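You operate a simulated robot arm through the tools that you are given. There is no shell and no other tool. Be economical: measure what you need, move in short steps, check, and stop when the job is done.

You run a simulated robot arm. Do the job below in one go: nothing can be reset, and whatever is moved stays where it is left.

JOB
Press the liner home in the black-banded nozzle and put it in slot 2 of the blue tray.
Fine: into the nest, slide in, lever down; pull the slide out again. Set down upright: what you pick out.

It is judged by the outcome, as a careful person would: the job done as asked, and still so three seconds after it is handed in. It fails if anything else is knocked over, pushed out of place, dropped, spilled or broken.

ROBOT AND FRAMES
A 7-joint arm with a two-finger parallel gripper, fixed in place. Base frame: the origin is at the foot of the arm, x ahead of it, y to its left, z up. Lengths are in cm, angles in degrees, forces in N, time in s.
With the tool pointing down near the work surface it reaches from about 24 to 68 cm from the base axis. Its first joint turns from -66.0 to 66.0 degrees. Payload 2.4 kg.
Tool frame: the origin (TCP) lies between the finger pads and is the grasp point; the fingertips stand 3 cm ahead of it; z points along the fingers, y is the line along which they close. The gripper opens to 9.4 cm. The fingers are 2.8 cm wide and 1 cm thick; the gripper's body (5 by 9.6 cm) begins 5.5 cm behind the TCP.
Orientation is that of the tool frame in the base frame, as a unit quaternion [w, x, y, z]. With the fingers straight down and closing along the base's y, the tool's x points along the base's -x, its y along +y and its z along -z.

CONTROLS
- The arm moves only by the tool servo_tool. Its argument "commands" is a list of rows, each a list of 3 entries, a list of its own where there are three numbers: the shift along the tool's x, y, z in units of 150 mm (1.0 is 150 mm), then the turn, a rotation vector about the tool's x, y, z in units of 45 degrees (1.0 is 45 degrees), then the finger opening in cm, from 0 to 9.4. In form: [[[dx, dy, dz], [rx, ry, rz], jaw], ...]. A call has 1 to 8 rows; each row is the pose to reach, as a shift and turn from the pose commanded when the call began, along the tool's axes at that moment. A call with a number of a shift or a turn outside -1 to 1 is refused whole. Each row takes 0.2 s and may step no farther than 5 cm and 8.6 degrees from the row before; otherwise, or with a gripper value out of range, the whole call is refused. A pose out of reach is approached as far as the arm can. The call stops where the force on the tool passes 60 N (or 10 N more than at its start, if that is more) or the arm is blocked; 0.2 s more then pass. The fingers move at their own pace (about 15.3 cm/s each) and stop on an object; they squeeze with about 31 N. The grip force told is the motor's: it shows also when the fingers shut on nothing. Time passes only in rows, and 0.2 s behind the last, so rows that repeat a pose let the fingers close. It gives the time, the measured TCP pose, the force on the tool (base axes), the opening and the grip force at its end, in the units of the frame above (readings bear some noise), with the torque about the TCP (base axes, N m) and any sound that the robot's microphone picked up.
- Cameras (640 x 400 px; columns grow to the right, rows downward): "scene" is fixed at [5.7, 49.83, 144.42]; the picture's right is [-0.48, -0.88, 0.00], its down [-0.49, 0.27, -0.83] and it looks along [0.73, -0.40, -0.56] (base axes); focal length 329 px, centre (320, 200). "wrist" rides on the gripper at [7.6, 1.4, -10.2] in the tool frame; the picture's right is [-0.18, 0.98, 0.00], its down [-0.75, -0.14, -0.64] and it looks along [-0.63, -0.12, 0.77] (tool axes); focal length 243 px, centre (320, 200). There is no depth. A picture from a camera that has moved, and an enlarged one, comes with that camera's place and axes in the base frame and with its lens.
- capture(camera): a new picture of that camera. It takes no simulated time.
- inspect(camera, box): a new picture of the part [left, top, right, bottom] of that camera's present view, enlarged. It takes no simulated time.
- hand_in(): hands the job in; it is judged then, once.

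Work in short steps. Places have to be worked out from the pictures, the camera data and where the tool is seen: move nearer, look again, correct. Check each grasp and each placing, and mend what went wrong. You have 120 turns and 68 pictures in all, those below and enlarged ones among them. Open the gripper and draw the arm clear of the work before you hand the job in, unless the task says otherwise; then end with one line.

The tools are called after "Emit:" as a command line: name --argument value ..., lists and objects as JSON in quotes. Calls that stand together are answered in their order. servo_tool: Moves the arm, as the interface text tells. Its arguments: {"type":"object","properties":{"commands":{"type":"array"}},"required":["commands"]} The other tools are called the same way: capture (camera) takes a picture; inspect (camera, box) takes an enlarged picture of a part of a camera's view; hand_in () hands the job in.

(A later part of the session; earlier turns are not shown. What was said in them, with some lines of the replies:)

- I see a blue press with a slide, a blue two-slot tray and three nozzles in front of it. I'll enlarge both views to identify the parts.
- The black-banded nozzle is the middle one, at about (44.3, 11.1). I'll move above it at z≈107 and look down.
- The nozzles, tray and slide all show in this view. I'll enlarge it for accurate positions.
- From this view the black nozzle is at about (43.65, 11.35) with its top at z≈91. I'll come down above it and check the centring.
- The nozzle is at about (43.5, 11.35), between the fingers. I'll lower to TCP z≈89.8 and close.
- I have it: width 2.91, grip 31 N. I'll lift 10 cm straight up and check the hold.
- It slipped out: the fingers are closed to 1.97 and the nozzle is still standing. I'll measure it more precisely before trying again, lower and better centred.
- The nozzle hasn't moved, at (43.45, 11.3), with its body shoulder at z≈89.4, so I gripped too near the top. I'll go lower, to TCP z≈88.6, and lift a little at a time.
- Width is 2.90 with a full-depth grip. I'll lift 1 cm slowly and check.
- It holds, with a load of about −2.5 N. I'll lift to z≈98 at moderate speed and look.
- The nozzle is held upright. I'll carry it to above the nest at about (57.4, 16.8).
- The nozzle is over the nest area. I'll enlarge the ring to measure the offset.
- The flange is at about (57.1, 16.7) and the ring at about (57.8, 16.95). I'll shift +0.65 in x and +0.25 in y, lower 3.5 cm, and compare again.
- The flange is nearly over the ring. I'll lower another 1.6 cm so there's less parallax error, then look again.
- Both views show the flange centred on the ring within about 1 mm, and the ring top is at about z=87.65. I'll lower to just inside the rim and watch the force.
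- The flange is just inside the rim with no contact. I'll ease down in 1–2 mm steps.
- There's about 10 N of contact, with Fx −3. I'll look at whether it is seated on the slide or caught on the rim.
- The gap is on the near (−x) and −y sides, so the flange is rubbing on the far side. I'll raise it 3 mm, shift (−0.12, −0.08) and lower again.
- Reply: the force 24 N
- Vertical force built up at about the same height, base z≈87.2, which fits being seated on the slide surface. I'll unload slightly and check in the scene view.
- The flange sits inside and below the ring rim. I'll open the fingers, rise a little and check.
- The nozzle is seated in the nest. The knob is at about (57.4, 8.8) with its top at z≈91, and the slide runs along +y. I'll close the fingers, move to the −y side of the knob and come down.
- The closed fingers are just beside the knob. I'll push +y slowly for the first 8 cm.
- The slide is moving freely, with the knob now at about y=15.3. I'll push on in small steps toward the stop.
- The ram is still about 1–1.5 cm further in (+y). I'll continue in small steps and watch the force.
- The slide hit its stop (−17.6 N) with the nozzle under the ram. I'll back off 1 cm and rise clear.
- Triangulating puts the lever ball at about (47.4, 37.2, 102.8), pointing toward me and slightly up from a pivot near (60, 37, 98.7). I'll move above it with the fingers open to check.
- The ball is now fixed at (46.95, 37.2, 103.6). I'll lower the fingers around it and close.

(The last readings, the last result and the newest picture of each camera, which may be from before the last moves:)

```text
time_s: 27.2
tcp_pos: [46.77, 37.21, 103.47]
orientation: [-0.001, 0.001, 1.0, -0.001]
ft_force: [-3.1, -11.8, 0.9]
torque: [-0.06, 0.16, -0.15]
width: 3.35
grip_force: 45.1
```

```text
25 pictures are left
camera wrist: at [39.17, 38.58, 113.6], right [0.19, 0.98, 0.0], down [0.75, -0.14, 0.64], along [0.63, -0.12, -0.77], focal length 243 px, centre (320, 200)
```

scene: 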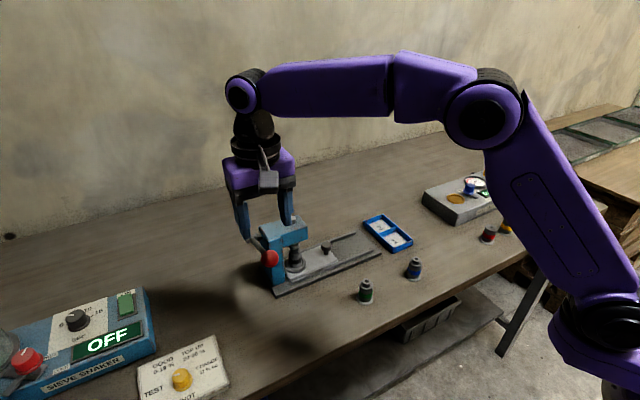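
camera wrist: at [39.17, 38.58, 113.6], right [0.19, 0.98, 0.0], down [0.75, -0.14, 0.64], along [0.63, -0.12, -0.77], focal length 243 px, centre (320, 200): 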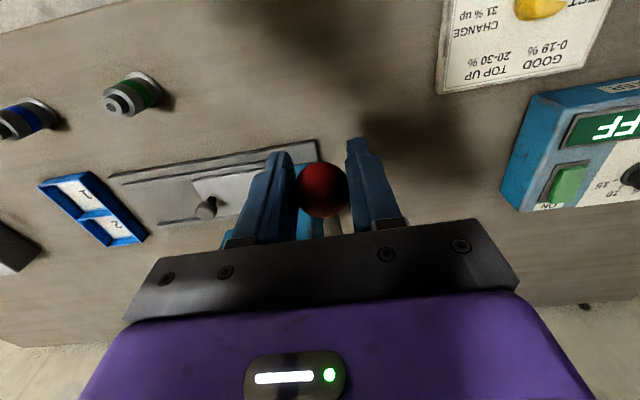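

The fingers straddle the ball, which is touching the −y finger. I'll shift −0.15 in y and pull the lever down along its arc, checking the force.

Emit:
servo_tool --commands '[[[0, -0.01, 0], [0, 0, 0], 1], [[0.02, -0.01, 0.055], [0, 0, 0], 1], [[0.037, -0.01, 0.109], [0, 0, 0], 1], [[0.05, -0.01, 0.16], [0, 0, 0], 1], [[0.058, -0.01, 0.213], [0, 0, 0], 1], [[0.058, -0.01, 0.213], [0, 0, 0], 1]]'

Emit:
inspect --camera "scene" --box '[230, 190, 358, 270]'

```text
time_s: 28.6
tcp_pos: [46.17, 37.18, 100.28]
orientation: [0.003, 0.0, 1.0, 0.002]
ft_force: [25.1, -0.2, 6.8]
torque: [0.0, -1.27, 0.01]
width: 3.14
grip_force: 44.7
```

```text
5.00 times, centred on (294, 230) of scene
camera zoom: at [5.75, 49.82, 144.42], right [-0.48, -0.88, 0.0], down [-0.49, 0.27, -0.83], along [0.73, -0.4, -0.56], focal length 1643 px, centre (450, 50)
```

zoom: 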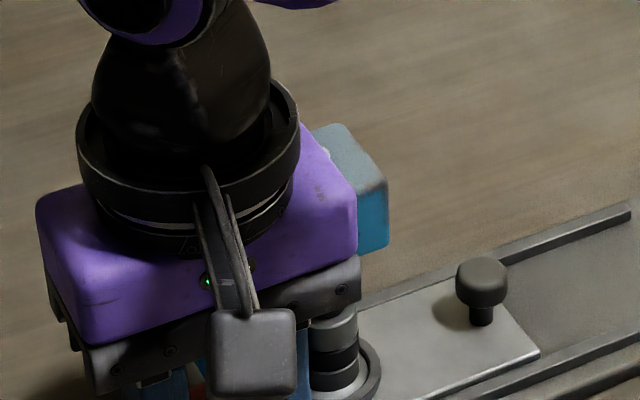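

Moving well, but there's +25 N in x, so the arc is tighter than I assumed. I'll relax x by +0.4 and continue downward.

Emit:
servo_tool --commands '[[[-0.03, 0, 0], [0, 0, 0], 1], [[-0.03, 0, 0.06], [0, 0, 0], 1], [[-0.03, 0, 0.12], [0, 0, 0], 1], [[-0.03, 0, 0.12], [0, 0, 0], 1]]'

```text
time_s: 29.6
tcp_pos: [46.36, 37.28, 98.36]
orientation: [-0.001, 0.0, 1.0, -0.001]
ft_force: [1.5, -7.2, 7.9]
torque: [-0.03, -0.89, 0.05]
width: 3.12
grip_force: 44.5
```

Load is low now. I'll continue down the arc.

Emit:
servo_tool --commands '[[[-0.004, 0, 0.06], [0, 0, 0], 1], [[-0.01, 0, 0.12], [0, 0, 0], 1], [[-0.018, 0, 0.17], [0, 0, 0], 1], [[-0.03, 0, 0.223], [0, 0, 0], 1], [[-0.03, 0, 0.223], [0, 0, 0], 1]]'

Emit:
capture --camera "wrist"

```text
time_s: 30.8
tcp_pos: [46.86, 37.3, 95.31]
orientation: [0.002, -0.001, 1.0, 0.004]
ft_force: [3.1, -7.6, 35.1]
torque: [-0.01, -0.03, -0.04]
width: 3.1
grip_force: 44.7
```

```text
23 pictures are left
camera wrist: at [39.2, 38.5, 105.51], right [0.18, 0.98, 0.01], down [0.75, -0.14, 0.64], along [0.63, -0.12, -0.76], focal length 243 px, centre (320, 200)
```

wrist: 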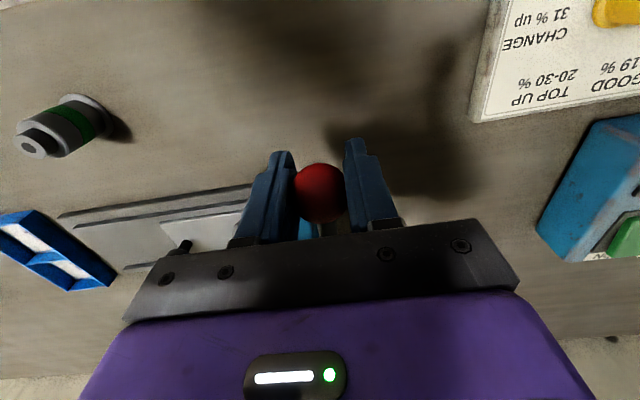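

Force has risen to 35 N, so the ram is pressing the liner. I'll continue in small steps until a hard stop or click.

Emit:
servo_tool --commands '[[[-0.006, 0, 0.025], [0, 0, 0], 1], [[-0.012, 0, 0.05], [0, 0, 0], 1], [[-0.02, 0, 0.075], [0, 0, 0], 1], [[-0.028, 0, 0.1], [0, 0, 0], 1], [[-0.028, 0, 0.1], [0, 0, 0], 1]]'

```text
time_s: 32.0
tcp_pos: [47.11, 37.16, 93.87]
orientation: [0.0, -0.001, 1.0, -0.001]
ft_force: [-16.4, -9.8, 36.5]
torque: [0.13, -0.14, -0.01]
width: 3.15
grip_force: 45.5
```

Still moving at about 36 N with no stop yet. I'll ease x back a little and continue down.

Emit:
servo_tool --commands '[[[0.012, 0, 0.02], [0, 0, 0], 1], [[0.01, 0, 0.045], [0, 0, 0], 1], [[0.005, 0, 0.07], [0, 0, 0], 1], [[-0.002, 0, 0.095], [0, 0, 0], 1], [[-0.01, 0, 0.12], [0, 0, 0], 1], [[-0.01, 0, 0.12], [0, 0, 0], 1]]'

```text
time_s: 33.4
tcp_pos: [47.28, 37.29, 91.97]
orientation: [0.0, 0.0, 1.0, 0.0]
ft_force: [-19.2, -6.6, 35.1]
torque: [0.17, -0.63, -0.01]
width: 3.12
grip_force: 45.1
```

The force is purely tangential, about 40 N, so I'm on the arc and still pressing. I'll continue to the end of travel.

Emit:
servo_tool --commands '[[[-0.014, 0, 0.025], [0, 0, 0], 1], [[-0.03, 0, 0.05], [0, 0, 0], 1], [[-0.048, 0, 0.075], [0, 0, 0], 1], [[-0.066, 0, 0.1], [0, 0, 0], 1], [[-0.066, 0, 0.1], [0, 0, 0], 1]]'

Emit:
inspect --camera "scene" --box '[230, 190, 358, 270]'

```text
time_s: 33.9
tcp_pos: [47.13, 37.16, 91.72]
orientation: [-0.004, -0.002, 1.0, -0.002]
ft_force: [-17.8, -13.0, 27.5]
torque: [0.33, 0.01, -0.08]
width: 3.14
grip_force: 45.7
stopped in row 2: the force on the tool passed its limit (the readings are from after the stop); the commanded pose is now the measured one
```

```text
5.00 times, centred on (294, 230) of scene
camera zoom: at [5.61, 49.77, 144.45], right [-0.48, -0.88, 0.0], down [-0.49, 0.27, -0.83], along [0.73, -0.4, -0.56], focal length 1643 px, centre (450, 50)
```

zoom: 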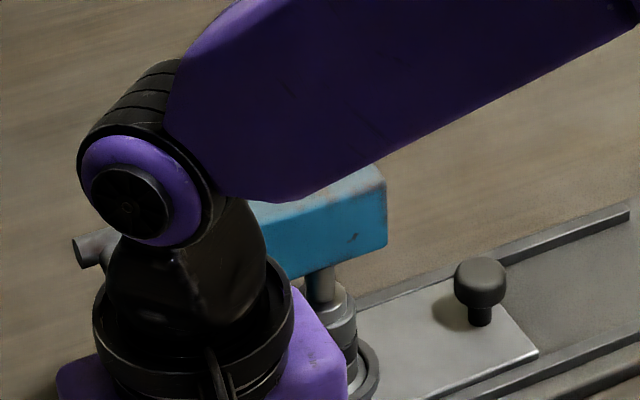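

The force limit tripped sharply, which is likely the hard stop (liner home). I'll push once more to confirm it doesn't move further.

Emit:
servo_tool --commands '[[[-0.004, 0, 0.01], [0, 0, 0], 1], [[-0.01, 0, 0.022], [0, 0, 0], 1], [[-0.016, 0, 0.034], [0, 0, 0], 1], [[-0.016, 0, 0.034], [0, 0, 0], 1]]'

Emit:
inspect --camera "scene" --box '[284, 220, 324, 245]'

```text
time_s: 34.4
tcp_pos: [47.2, 37.19, 91.77]
orientation: [-0.006, -0.002, 1.0, -0.005]
ft_force: [-16.7, -11.5, 25.7]
torque: [0.28, -0.03, -0.12]
width: 3.14
grip_force: 45.6
stopped in row 2: the force on the tool passed its limit (the readings are from after the stop); the commanded pose is now the measured one
```

```text
16.00 times, centred on (304, 232) of scene
camera zoom: at [5.61, 49.77, 144.45], right [-0.48, -0.88, 0.0], down [-0.49, 0.27, -0.83], along [0.73, -0.4, -0.56], focal length 5258 px, centre (576, -320)
```

zoom: 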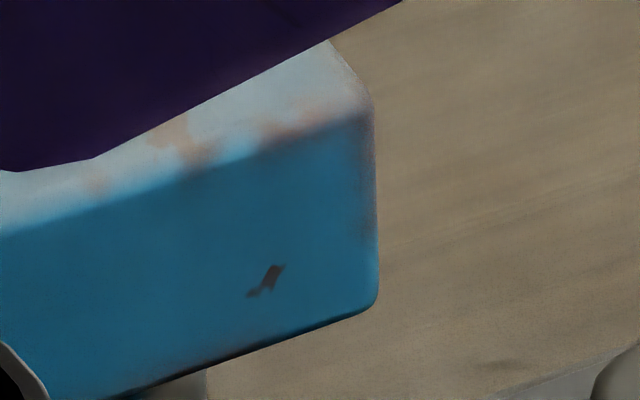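

It's a hard stop at the same place, so the press is complete. I'll return the lever up along the measured arc to raise the ram.

Emit:
servo_tool --commands '[[[0.012, 0, -0.1], [0, 0, 0], 1], [[0.023, 0, -0.237], [0, 0, 0], 1], [[0.04, 0, -0.34], [0, 0, 0], 1], [[0.054, 0, -0.44], [0, 0, 0], 1], [[0.045, 0, -0.573], [0, 0, 0], 1], [[0.033, 0, -0.68], [0, 0, 0], 1], [[0.013, 0, -0.78], [0, 0, 0], 1], [[0.013, 0, -0.78], [0, 0, 0], 1]]'

Emit:
capture --camera "scene"

```text
time_s: 35.7
tcp_pos: [47.2, 37.11, 100.56]
orientation: [-0.001, -0.001, 1.0, -0.002]
ft_force: [13.5, 10.0, -13.3]
torque: [0.0, 0.19, 0.03]
width: 3.15
grip_force: 45.0
stopped in row 6: the force on the tool passed its limit (the readings are from after the stop); the commanded pose is now the measured one
```

```text
20 pictures are left
```

scene: 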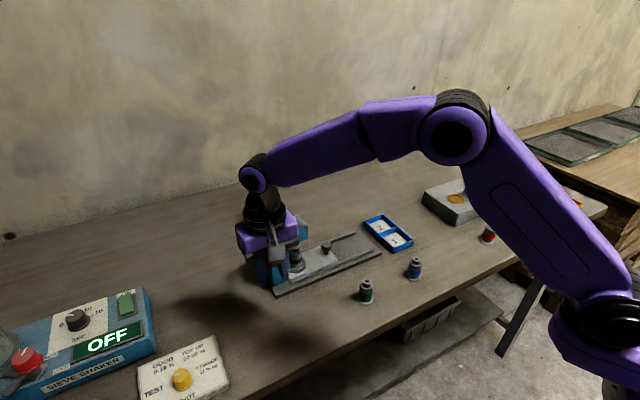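

It stopped at z=100.6, so the lever may already be at its top stop with the ball riding higher in the fingers. I'll check.

Emit:
inspect --camera "wrist" --box '[200, 100, 440, 250]'

Emit:
inspect --camera "scene" --box '[230, 195, 350, 270]'

```text
2.67 times, centred on (320, 175) of wrist
camera zoom: at [39.63, 38.56, 110.73], right [0.18, 0.98, -0.01], down [0.76, -0.14, 0.64], along [0.63, -0.12, -0.77], focal length 647 px, centre (320, 267)
```

zoom: 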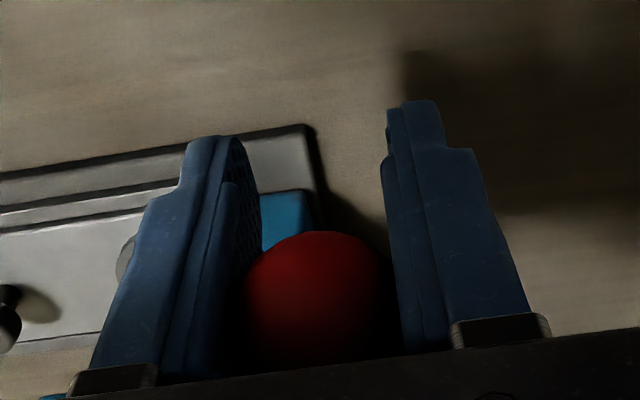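

```text
5.33 times, centred on (290, 232) of scene
camera zoom: at [5.75, 49.88, 144.4], right [-0.48, -0.88, 0.0], down [-0.49, 0.27, -0.83], along [0.73, -0.4, -0.56], focal length 1753 px, centre (480, 27)
```

zoom: 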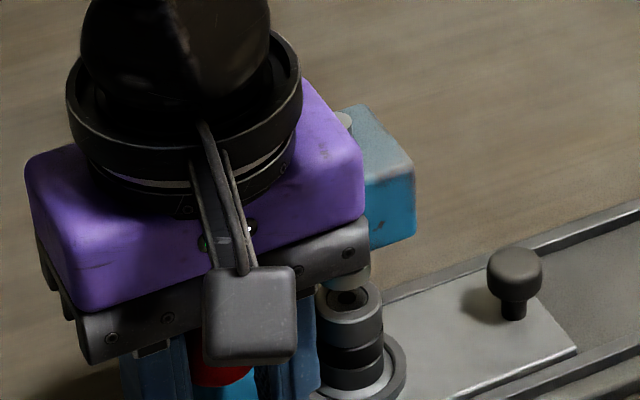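

The liner is flush and the ram is raised. The ball sits high between the fingers and the lever is at its top stop. I'll open and rise clear.

Emit:
servo_tool --commands '[[[0, 0, 0.01], [0, 0, 0], 6], [[0, 0, 0.01], [0, 0, 0], 6], [[0, 0, -0.25], [0, 0, 0], 6], [[0, 0, -0.5], [0, 0, 0], 6], [[0, 0, -0.75], [0, 0, 0], 6], [[0, 0, -0.95], [0, 0, 0], 6]]'

Emit:
inspect --camera "scene" --box '[230, 190, 390, 290]'

```text
time_s: 37.1
tcp_pos: [47.16, 37.22, 114.73]
orientation: [-0.002, -0.001, 1.0, -0.005]
ft_force: [-0.2, 0.4, 0.9]
torque: [-0.05, -0.04, -0.01]
width: 6.0
grip_force: 0.0
```

```text
4.00 times, centred on (310, 240) of scene
camera zoom: at [5.69, 49.83, 144.42], right [-0.48, -0.88, 0.0], down [-0.49, 0.27, -0.83], along [0.73, -0.4, -0.56], focal length 1314 px, centre (360, 40)
```

zoom: 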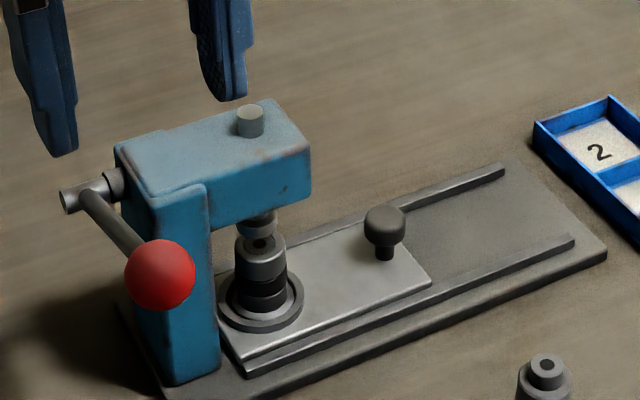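

The liner is pressed, the lever is up and the slide is free. Next I'll fly over to the knob (now about y=19.5), wide open, so the +y finger can drag it back.

Emit:
servo_tool --commands '[[[-0.1, -0.25, 0], [0, 0, 0], 9.4], [[-0.25, -0.5, 0], [0, 0, 0], 9.4], [[-0.45, -0.75, 0], [0, 0, 0], 9.4], [[-0.67, -0.98, 0], [0, 0, 0], 9.4], [[-0.67, -0.98, 0], [0, 0, 0], 9.4]]'

```text
time_s: 38.3
tcp_pos: [57.33, 22.5, 114.91]
orientation: [-0.002, -0.002, 1.0, -0.006]
ft_force: [0.8, 0.4, -0.8]
torque: [-0.04, 0.03, 0.02]
width: 9.39
grip_force: 0.0
```

I'll correct the small tilt, move to y≈16.85 and start down.

Emit:
servo_tool --commands '[[[0, -0.2, 0], [-0.015, -0.005, 0.005], 9.4], [[-0.01, -0.377, 0.0], [-0.015, -0.005, 0.005], 9.4], [[-0.01, -0.377, 0.3], [-0.015, -0.005, 0.005], 9.4], [[-0.01, -0.377, 0.6], [-0.015, -0.005, 0.005], 9.4], [[-0.01, -0.377, 0.9], [-0.015, -0.005, 0.005], 9.4], [[-0.01, -0.377, 0.9], [-0.015, -0.005, 0.005], 9.4]]'

Emit:
capture --camera "wrist"

```text
time_s: 39.7
tcp_pos: [57.46, 16.65, 101.44]
orientation: [-0.001, 0.0, 1.0, 0.002]
ft_force: [-0.7, -0.4, -0.2]
torque: [0.0, -0.02, -0.03]
width: 9.36
grip_force: 0.1
```

```text
16 pictures are left
camera wrist: at [49.8, 17.99, 111.62], right [0.19, 0.98, 0.0], down [0.75, -0.14, 0.64], along [0.63, -0.12, -0.77], focal length 243 px, centre (320, 200)
```

wrist: 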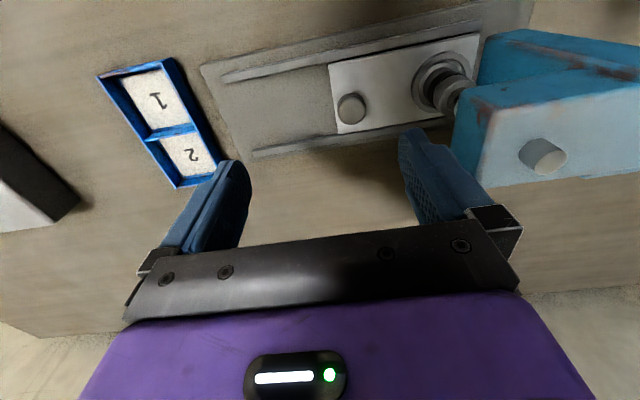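

The knob is at about (57.25, 19.3), with the +y finger clear of it and of the nozzle. I'll lower.

Emit:
servo_tool --commands '[[[0, 0.005, 0.25], [0, 0, 0], 9.4], [[0, 0.005, 0.5], [0, 0, 0], 9.4], [[0, 0.005, 0.67], [0, 0, 0], 9.4], [[0, 0.005, 0.67], [0, 0, 0], 9.4]]'

Emit:
inspect --camera "scene" --box '[260, 190, 420, 290]'

```text
time_s: 40.7
tcp_pos: [57.47, 16.91, 91.21]
orientation: [-0.001, 0.001, 1.0, 0.002]
ft_force: [-0.1, 0.4, -0.5]
torque: [0.0, 0.02, -0.01]
width: 9.4
grip_force: 0.0
```

```text
4.00 times, centred on (340, 240) of scene
camera zoom: at [5.7, 49.83, 144.42], right [-0.48, -0.88, 0.0], down [-0.49, 0.27, -0.83], along [0.73, -0.4, -0.56], focal length 1314 px, centre (240, 40)
```

zoom: 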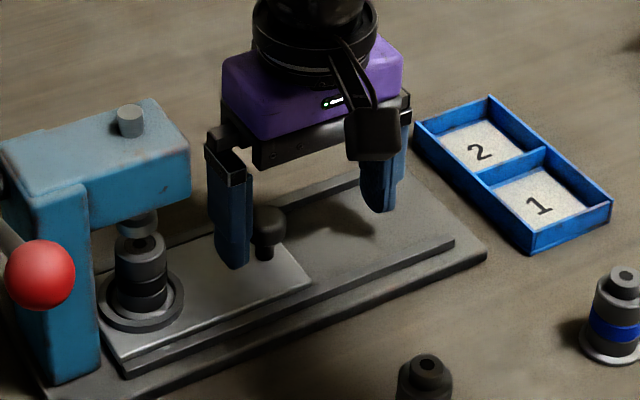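

The finger is between the knob and the press. I'll drag −y smoothly.

Emit:
servo_tool --commands '[[[0, -0.04, 0], [0, 0, 0], 9.4], [[0, -0.09, 0], [0, 0, 0], 9.4], [[0, -0.16, 0], [0, 0, 0], 9.4], [[0.003, -0.23, 0], [0, 0, 0], 9.4], [[0.006, -0.3, 0], [0, 0, 0], 9.4], [[0.009, -0.37, 0], [0, 0, 0], 9.4], [[0.012, -0.44, 0], [0, 0, 0], 9.4], [[0.015, -0.51, 0], [0, 0, 0], 9.4]]'

Emit:
servo_tool --commands '[[[0.0, -0.06, 0], [0, 0, 0], 9.4], [[0.0, -0.12, 0], [0, 0, 0], 9.4], [[0.0, -0.18, 0], [0, 0, 0], 9.4], [[0, -0.21, 0], [0, 0, 0], 9.4], [[0, -0.235, 0], [0, 0, 0], 9.4], [[0, -0.235, 0], [0, 0, 0], 9.4]]'

Emit:
inspect --camera "scene" --box '[260, 190, 420, 290]'

```text
time_s: 42.5
tcp_pos: [57.16, 9.21, 91.39]
orientation: [-0.001, 0.001, 1.0, 0.001]
ft_force: [0.7, 0.4, -0.2]
torque: [0.0, 0.05, 0.01]
width: 9.42
grip_force: 0.1
```

```text
time_s: 43.9
tcp_pos: [57.19, 5.69, 91.5]
orientation: [0.0, 0.002, 1.0, 0.002]
ft_force: [-0.1, -0.2, -0.2]
torque: [0.0, 0.0, 0.06]
width: 9.39
grip_force: 0.1
```

```text
4.00 times, centred on (340, 240) of scene
camera zoom: at [5.7, 49.83, 144.42], right [-0.48, -0.88, 0.0], down [-0.49, 0.27, -0.83], along [0.73, -0.4, -0.56], focal length 1314 px, centre (240, 40)
```

zoom: 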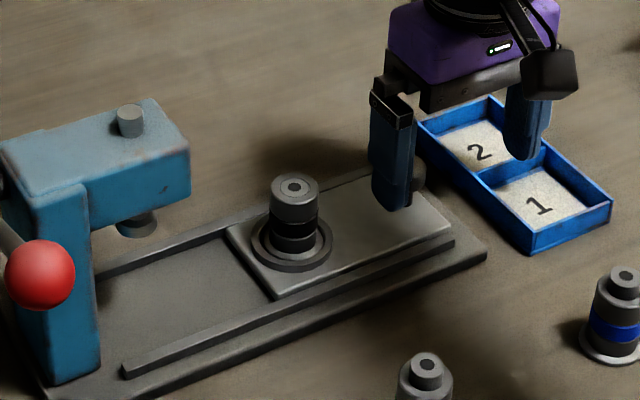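

Nearly out, and the liner looks flush. I'll pull a little more to reach the outer stop.

Emit:
servo_tool --commands '[[[0, -0.02, 0], [0, 0, 0], 9.4], [[0, -0.04, 0], [0, 0, 0], 9.4], [[0, -0.055, 0], [0, 0, 0], 9.4], [[0, -0.055, 0], [0, 0, 0], 9.4]]'

```text
time_s: 44.9
tcp_pos: [57.07, 5.07, 91.38]
orientation: [0.0, -0.001, 1.0, 0.003]
ft_force: [1.8, 8.3, -0.2]
torque: [0.2, -0.07, -0.03]
width: 9.39
grip_force: 0.1
```

It's at the outer stop (8 N). I'll back off, rise and move over the nest for a look.

Emit:
servo_tool --commands '[[[0, 0.03, 0], [0, 0, 0], 9.4], [[0, 0.03, -0.3], [0, 0, 0], 9.4], [[0, 0.03, -0.6], [0, 0, 0], 9.4], [[0, 0.03, -0.8], [0, 0, 0], 9.4], [[-0.02, 0.3, -0.8], [0, 0, 0], 7], [[-0.04, 0.55, -0.8], [0, 0, 0], 5], [[-0.05, 0.79, -0.8], [0, 0, 0], 5], [[-0.05, 0.79, -0.8], [0, 0, 0], 5]]'

Emit:
capture --camera "wrist"

```text
time_s: 46.7
tcp_pos: [57.94, 16.62, 103.33]
orientation: [-0.001, 0.0, 1.0, 0.002]
ft_force: [-0.7, 0.0, 0.8]
torque: [0.05, 0.01, 0.0]
width: 4.99
grip_force: 0.0
```

```text
13 pictures are left
camera wrist: at [50.28, 18.02, 113.56], right [0.19, 0.98, 0.0], down [0.75, -0.14, 0.64], along [0.63, -0.12, -0.77], focal length 243 px, centre (320, 200)
```

wrist: 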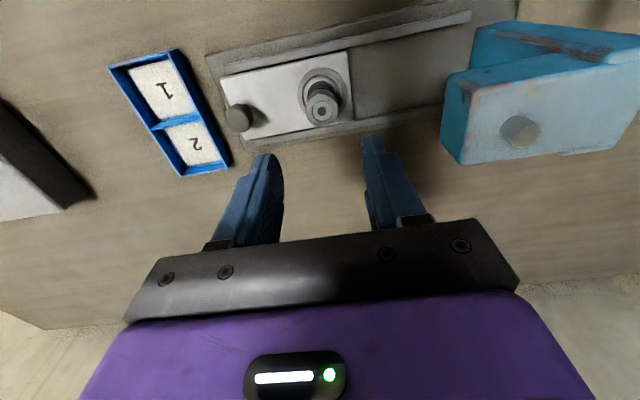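

The nest is back at about (57.85, 16.8). I'll lower over the nozzle to the same grip height (TCP z≈90.95) and close.

Emit:
servo_tool --commands '[[[0.003, 0.011, 0.25], [0, 0, 0], 5], [[0.003, 0.011, 0.5], [0, 0, 0], 5], [[0.003, 0.011, 0.7], [0, 0, 0], 5], [[0.003, 0.011, 0.825], [0, 0, 0], 5], [[0.003, 0.011, 0.825], [0, 0, 0], 5], [[0.003, 0.011, 0.825], [0, 0, 0], 1], [[0.003, 0.011, 0.825], [0, 0, 0], 1], [[0.003, 0.011, 0.825], [0, 0, 0], 1]]'

Emit:
inspect --camera "wrist" --box '[224, 90, 416, 210]'

```text
time_s: 48.5
tcp_pos: [57.79, 16.82, 91.02]
orientation: [0.0, 0.001, 1.0, 0.002]
ft_force: [0.0, 0.3, -0.1]
torque: [-0.02, -0.02, -0.01]
width: 2.92
grip_force: 30.7
```

```text
3.33 times, centred on (320, 150) of wrist
camera zoom: at [50.15, 18.25, 101.21], right [0.19, 0.98, 0.0], down [0.75, -0.14, 0.64], along [0.63, -0.12, -0.77], focal length 809 px, centre (320, 367)
```

zoom: 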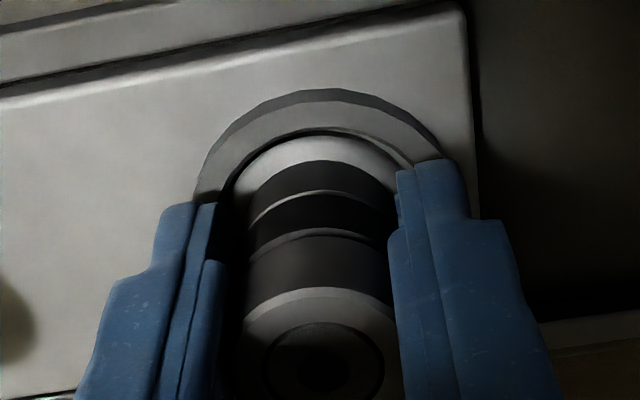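

It's gripped (2.92) and the liner is flush. I'll lift slowly.

Emit:
servo_tool --commands '[[[0, 0, -0.02], [0, 0, 0], 1], [[0, 0, -0.05], [0, 0, 0], 1], [[0, 0, -0.1], [0, 0, 0], 1], [[0, 0, -0.18], [0, 0, 0], 1], [[0, 0, -0.28], [0, 0, 0], 1], [[0, 0, -0.4], [0, 0, 0], 1], [[0, 0, -0.5], [0, 0, 0], 1]]'

```text
time_s: 50.1
tcp_pos: [57.9, 16.98, 98.58]
orientation: [0.0, 0.0, 1.0, 0.002]
ft_force: [-0.3, 0.6, -1.9]
torque: [0.0, 0.01, 0.02]
width: 2.91
grip_force: 31.2
```

Held. I'll carry it toward the tray, slot 2 at about (61.3, −0.2).

Emit:
servo_tool --commands '[[[-0.03, -0.1, 0], [0, 0, 0], 1], [[-0.06, -0.25, 0], [0, 0, 0], 1], [[-0.1, -0.42, 0], [0, 0, 0], 1], [[-0.14, -0.6, 0], [0, 0, 0], 1], [[-0.18, -0.78, 0], [0, 0, 0], 1], [[-0.21, -0.92, 0], [0, 0, 0], 1], [[-0.225, -1.0, 0], [0, 0, 0], 1], [[-0.225, -1.0, 0], [0, 0, 0], 1]]'

Emit:
capture --camera "wrist"

Emit:
inspect --camera "scene" --box '[330, 170, 458, 250]'

```text
time_s: 51.9
tcp_pos: [61.17, 1.8, 98.49]
orientation: [-0.001, 0.001, 1.0, 0.001]
ft_force: [0.1, 0.5, -1.9]
torque: [0.02, 0.01, -0.01]
width: 2.91
grip_force: 30.9
```

```text
11 pictures are left
camera wrist: at [53.53, 3.15, 108.68], right [0.19, 0.98, 0.0], down [0.75, -0.14, 0.64], along [0.63, -0.12, -0.77], focal length 243 px, centre (320, 200)
```

wrist: 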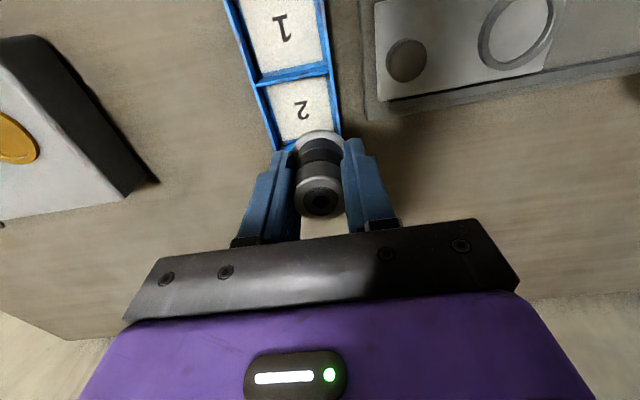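

```text
5.00 times, centred on (394, 210) of scene
camera zoom: at [5.7, 49.83, 144.42], right [-0.48, -0.88, 0.0], down [-0.49, 0.27, -0.83], along [0.73, -0.4, -0.56], focal length 1643 px, centre (-50, 150)
```

zoom: 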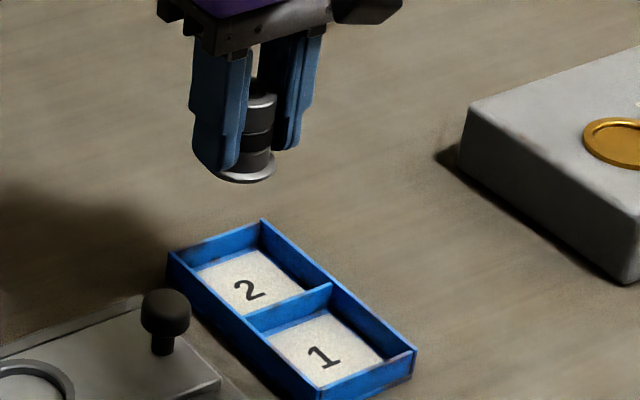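

From the wrist view slot 2 spans x 58–64.3 and y −3.2 to 3.2. I'll centre at (61.3, −0.2) and lower to 4 cm above the slot floor.

Emit:
servo_tool --commands '[[[-0.005, -0.06, 0], [0, 0, 0], 1], [[-0.007, -0.133, 0.0], [0, 0, 0], 1], [[-0.007, -0.133, 0.1], [0, 0, 0], 1], [[-0.007, -0.133, 0.22], [0, 0, 0], 1], [[-0.007, -0.133, 0.35], [0, 0, 0], 1], [[-0.007, -0.133, 0.35], [0, 0, 0], 1]]'

Emit:
capture --camera "wrist"

Emit:
inspect --camera "scene" --box '[330, 180, 442, 250]'

```text
time_s: 53.3
tcp_pos: [61.22, -0.22, 93.22]
orientation: [-0.001, 0.001, 1.0, 0.001]
ft_force: [-0.2, -0.5, -2.5]
torque: [-0.02, 0.0, -0.02]
width: 2.9
grip_force: 30.5
```

```text
9 pictures are left
camera wrist: at [53.62, 1.21, 103.44], right [0.19, 0.98, 0.0], down [0.75, -0.14, 0.64], along [0.63, -0.12, -0.77], focal length 243 px, centre (320, 200)
```

wrist: 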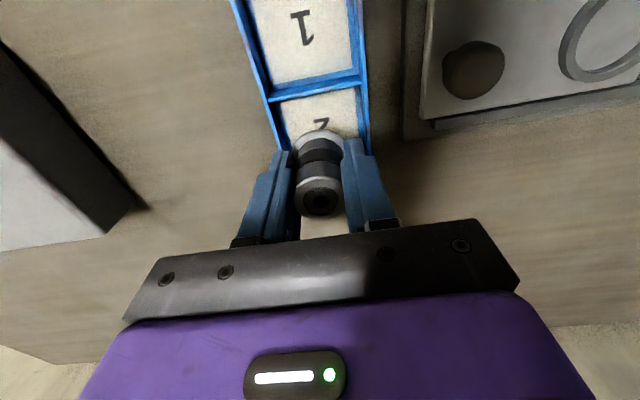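

```text
5.71 times, centred on (386, 215) of scene
camera zoom: at [5.7, 49.83, 144.42], right [-0.48, -0.88, 0.0], down [-0.49, 0.27, -0.83], along [0.73, -0.4, -0.56], focal length 1878 px, centre (-57, 114)
```

zoom: 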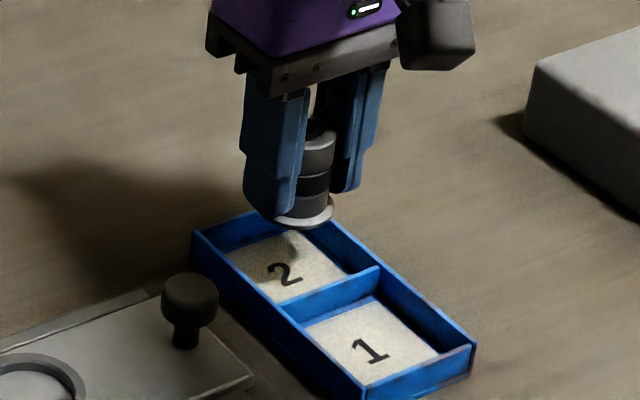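

Matching both views puts the tray top at z≈87.4 and the slot centre at about (61.0, 0.1). I'll shift slightly and lower toward the floor, watching the force.

Emit:
servo_tool --commands '[[[0.013, 0.02, 0.0], [0, 0, 0], 1], [[0.013, 0.02, 0.08], [0, 0, 0], 1], [[0.013, 0.02, 0.16], [0, 0, 0], 1], [[0.013, 0.02, 0.18], [0, 0, 0], 1], [[0.013, 0.02, 0.18], [0, 0, 0], 1]]'

Emit:
inspect --camera "scene" --box '[346, 200, 426, 250]'

Emit:
inspect --camera "wrist" --box '[224, 50, 416, 170]'

```text
time_s: 54.5
tcp_pos: [61.02, 0.2, 90.48]
orientation: [-0.001, 0.001, 1.0, 0.002]
ft_force: [0.5, -0.9, -1.9]
torque: [0.02, -0.01, -0.01]
width: 2.91
grip_force: 31.1
```

```text
8.00 times, centred on (386, 225) of scene
camera zoom: at [5.7, 49.83, 144.42], right [-0.48, -0.88, 0.0], down [-0.49, 0.27, -0.83], along [0.73, -0.4, -0.56], focal length 2629 px, centre (-208, 0)
```

zoom: 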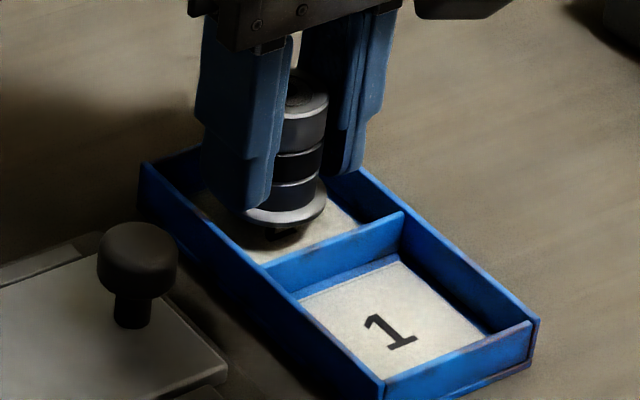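

```text
3.33 times, centred on (320, 110) of wrist
camera zoom: at [53.5, 1.5, 100.75], right [0.19, 0.98, 0.0], down [0.75, -0.14, 0.64], along [0.63, -0.12, -0.77], focal length 809 px, centre (320, 500)
```

zoom: 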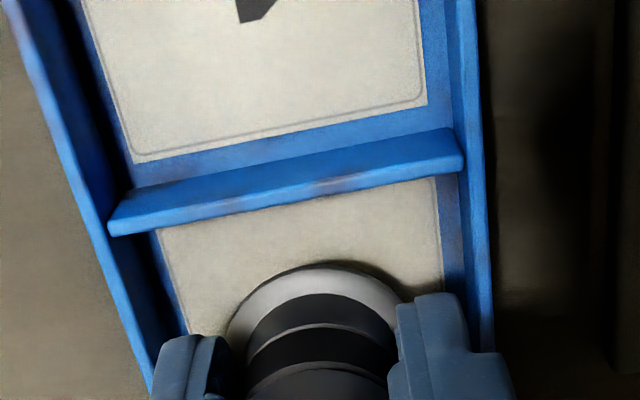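

It's inside the slot outline, about 1 cm above the floor. I'll nudge y −0.15 and lower in small steps to contact.

Emit:
servo_tool --commands '[[[0, -0.01, 0.015], [0, 0, 0], 1], [[0, -0.01, 0.03], [0, 0, 0], 1], [[0, -0.01, 0.045], [0, 0, 0], 1], [[0, -0.01, 0.055], [0, 0, 0], 1], [[0, -0.01, 0.055], [0, 0, 0], 1]]'

```text
time_s: 55.7
tcp_pos: [61.07, 0.07, 89.77]
orientation: [0.0, 0.0, 1.0, 0.002]
ft_force: [-0.3, -0.5, -1.9]
torque: [0.01, 0.01, 0.04]
width: 2.91
grip_force: 30.7
```

No contact yet at TCP 89.77. I'll continue in 1 mm steps.

Emit:
servo_tool --commands '[[[0, 0, 0.01], [0, 0, 0], 1], [[0, 0, 0.02], [0, 0, 0], 1], [[0, 0, 0.028], [0, 0, 0], 1], [[0, 0, 0.028], [0, 0, 0], 1]]'

```text
time_s: 56.7
tcp_pos: [61.18, 0.13, 89.3]
orientation: [-0.001, 0.0, 1.0, 0.002]
ft_force: [-0.4, 1.1, -2.3]
torque: [0.01, 0.01, 0.0]
width: 2.89
grip_force: 31.3
```

Emit:
servo_tool --commands '[[[0, 0, 0.008], [0, 0, 0], 1], [[0, 0, 0.016], [0, 0, 0], 1], [[0, 0, 0.016], [0, 0, 0], 1]]'

Emit:
inspect --camera "scene" --box '[346, 200, 426, 250]'

```text
time_s: 57.5
tcp_pos: [61.08, 0.05, 89.13]
orientation: [0.0, 0.0, 1.0, 0.002]
ft_force: [-5.6, 0.5, 15.0]
torque: [-0.24, 0.33, -0.04]
width: 2.93
grip_force: 31.2
```

```text
8.00 times, centred on (386, 225) of scene
camera zoom: at [5.65, 49.83, 144.42], right [-0.48, -0.88, 0.0], down [-0.49, 0.27, -0.83], along [0.73, -0.4, -0.56], focal length 2629 px, centre (-208, 0)
```

zoom: 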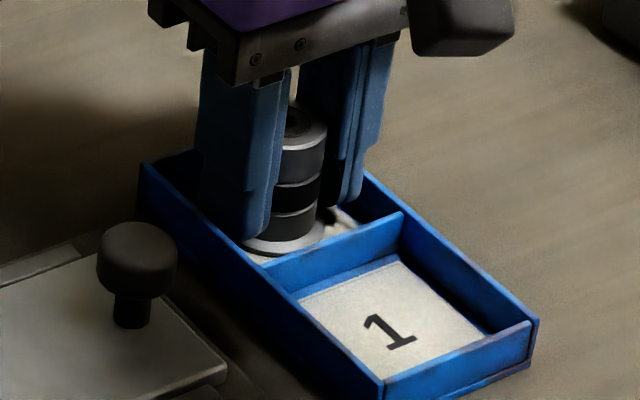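

The nozzle is on the floor of slot 2 (15 N of contact). I'll ease up 0.5 mm, open just enough inside the slot, and rise.

Emit:
servo_tool --commands '[[[0, 0, -0.006], [0, 0, 0], 1], [[0, 0, -0.006], [0, 0, 0], 3.5], [[0, 0, -0.006], [0, 0, 0], 3.5], [[0, 0, -0.1], [0, 0, 0], 3.5], [[0, 0, -0.3], [0, 0, 0], 3.5], [[0, 0, -0.6], [0, 0, 0], 3.5], [[0, 0, -0.85], [0, 0, 0], 4.5], [[0, 0, -0.85], [0, 0, 0], 4.5]]'

Emit:
capture --camera "wrist"

Emit:
inspect --camera "scene" --box '[340, 190, 436, 250]'

```text
time_s: 59.3
tcp_pos: [61.05, 0.09, 101.79]
orientation: [-0.001, 0.001, 1.0, 0.002]
ft_force: [-0.1, -1.0, 0.6]
torque: [0.01, 0.0, 0.0]
width: 4.52
grip_force: 0.1
```

```text
4 pictures are left
camera wrist: at [53.52, 1.34, 112.02], right [0.19, 0.98, 0.0], down [0.75, -0.14, 0.64], along [0.63, -0.12, -0.77], focal length 243 px, centre (320, 200)
```

wrist: 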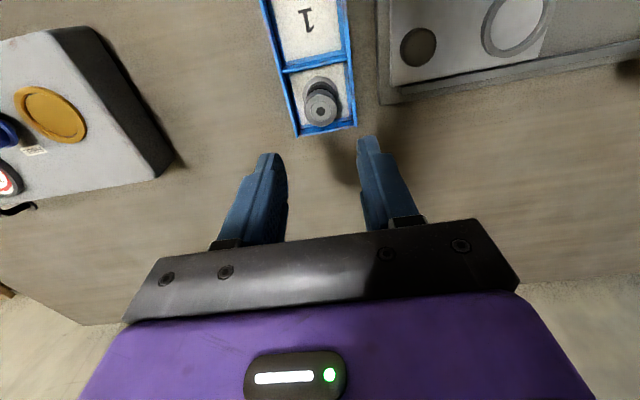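

```text
6.67 times, centred on (388, 220) of scene
camera zoom: at [5.7, 49.83, 144.42], right [-0.48, -0.88, 0.0], down [-0.49, 0.27, -0.83], along [0.73, -0.4, -0.56], focal length 2191 px, centre (-133, 67)
```

zoom: 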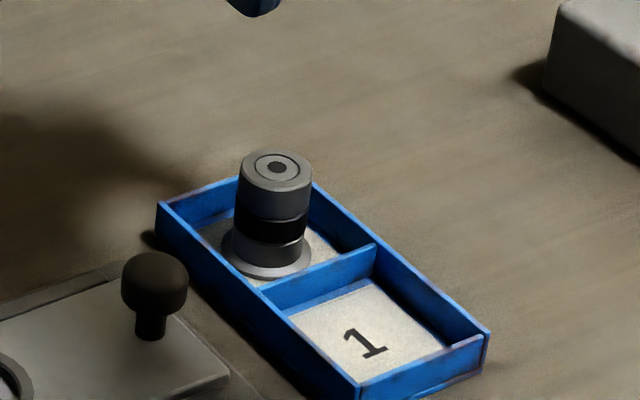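

The nozzle stands upright in slot 2 with its liner flush. I'll draw the arm up and back, clear of the work, then take a last look.

Emit:
servo_tool --commands '[[[0, 0, -0.3], [0, 0, 0], 6], [[0.1, 0, -0.6], [0, 0, 0], 6], [[0.3, 0, -0.8], [0, 0, 0], 6], [[0.6, 0, -0.9], [0, 0, 0], 6], [[0.9, 0, -0.9], [0, 0, 0], 6], [[0.9, 0, -0.9], [0, 0, 0], 6]]'

Emit:
capture --camera "scene"

```text
time_s: 60.7
tcp_pos: [47.73, -0.08, 115.24]
orientation: [-0.001, 0.001, 1.0, 0.002]
ft_force: [0.5, -0.6, -0.3]
torque: [-0.02, 0.02, 0.01]
width: 5.99
grip_force: 0.1
```

```text
2 pictures are left
```

scene: 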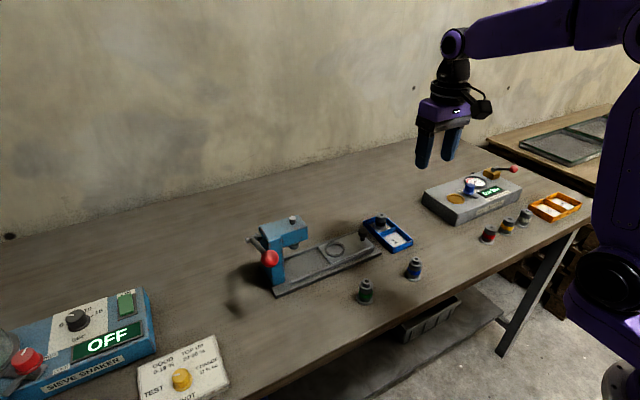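

Everything else is where it was, the slide is out, the lever is up and the arm is clear, so I'm handing in.

Emit:
hand_in

```text
The job is handed in.
```

The black-banded nozzle's liner is pressed home; the nozzle stands upright in slot 2 of the blue tray, the slide is pulled out again, and nothing else was disturbed.
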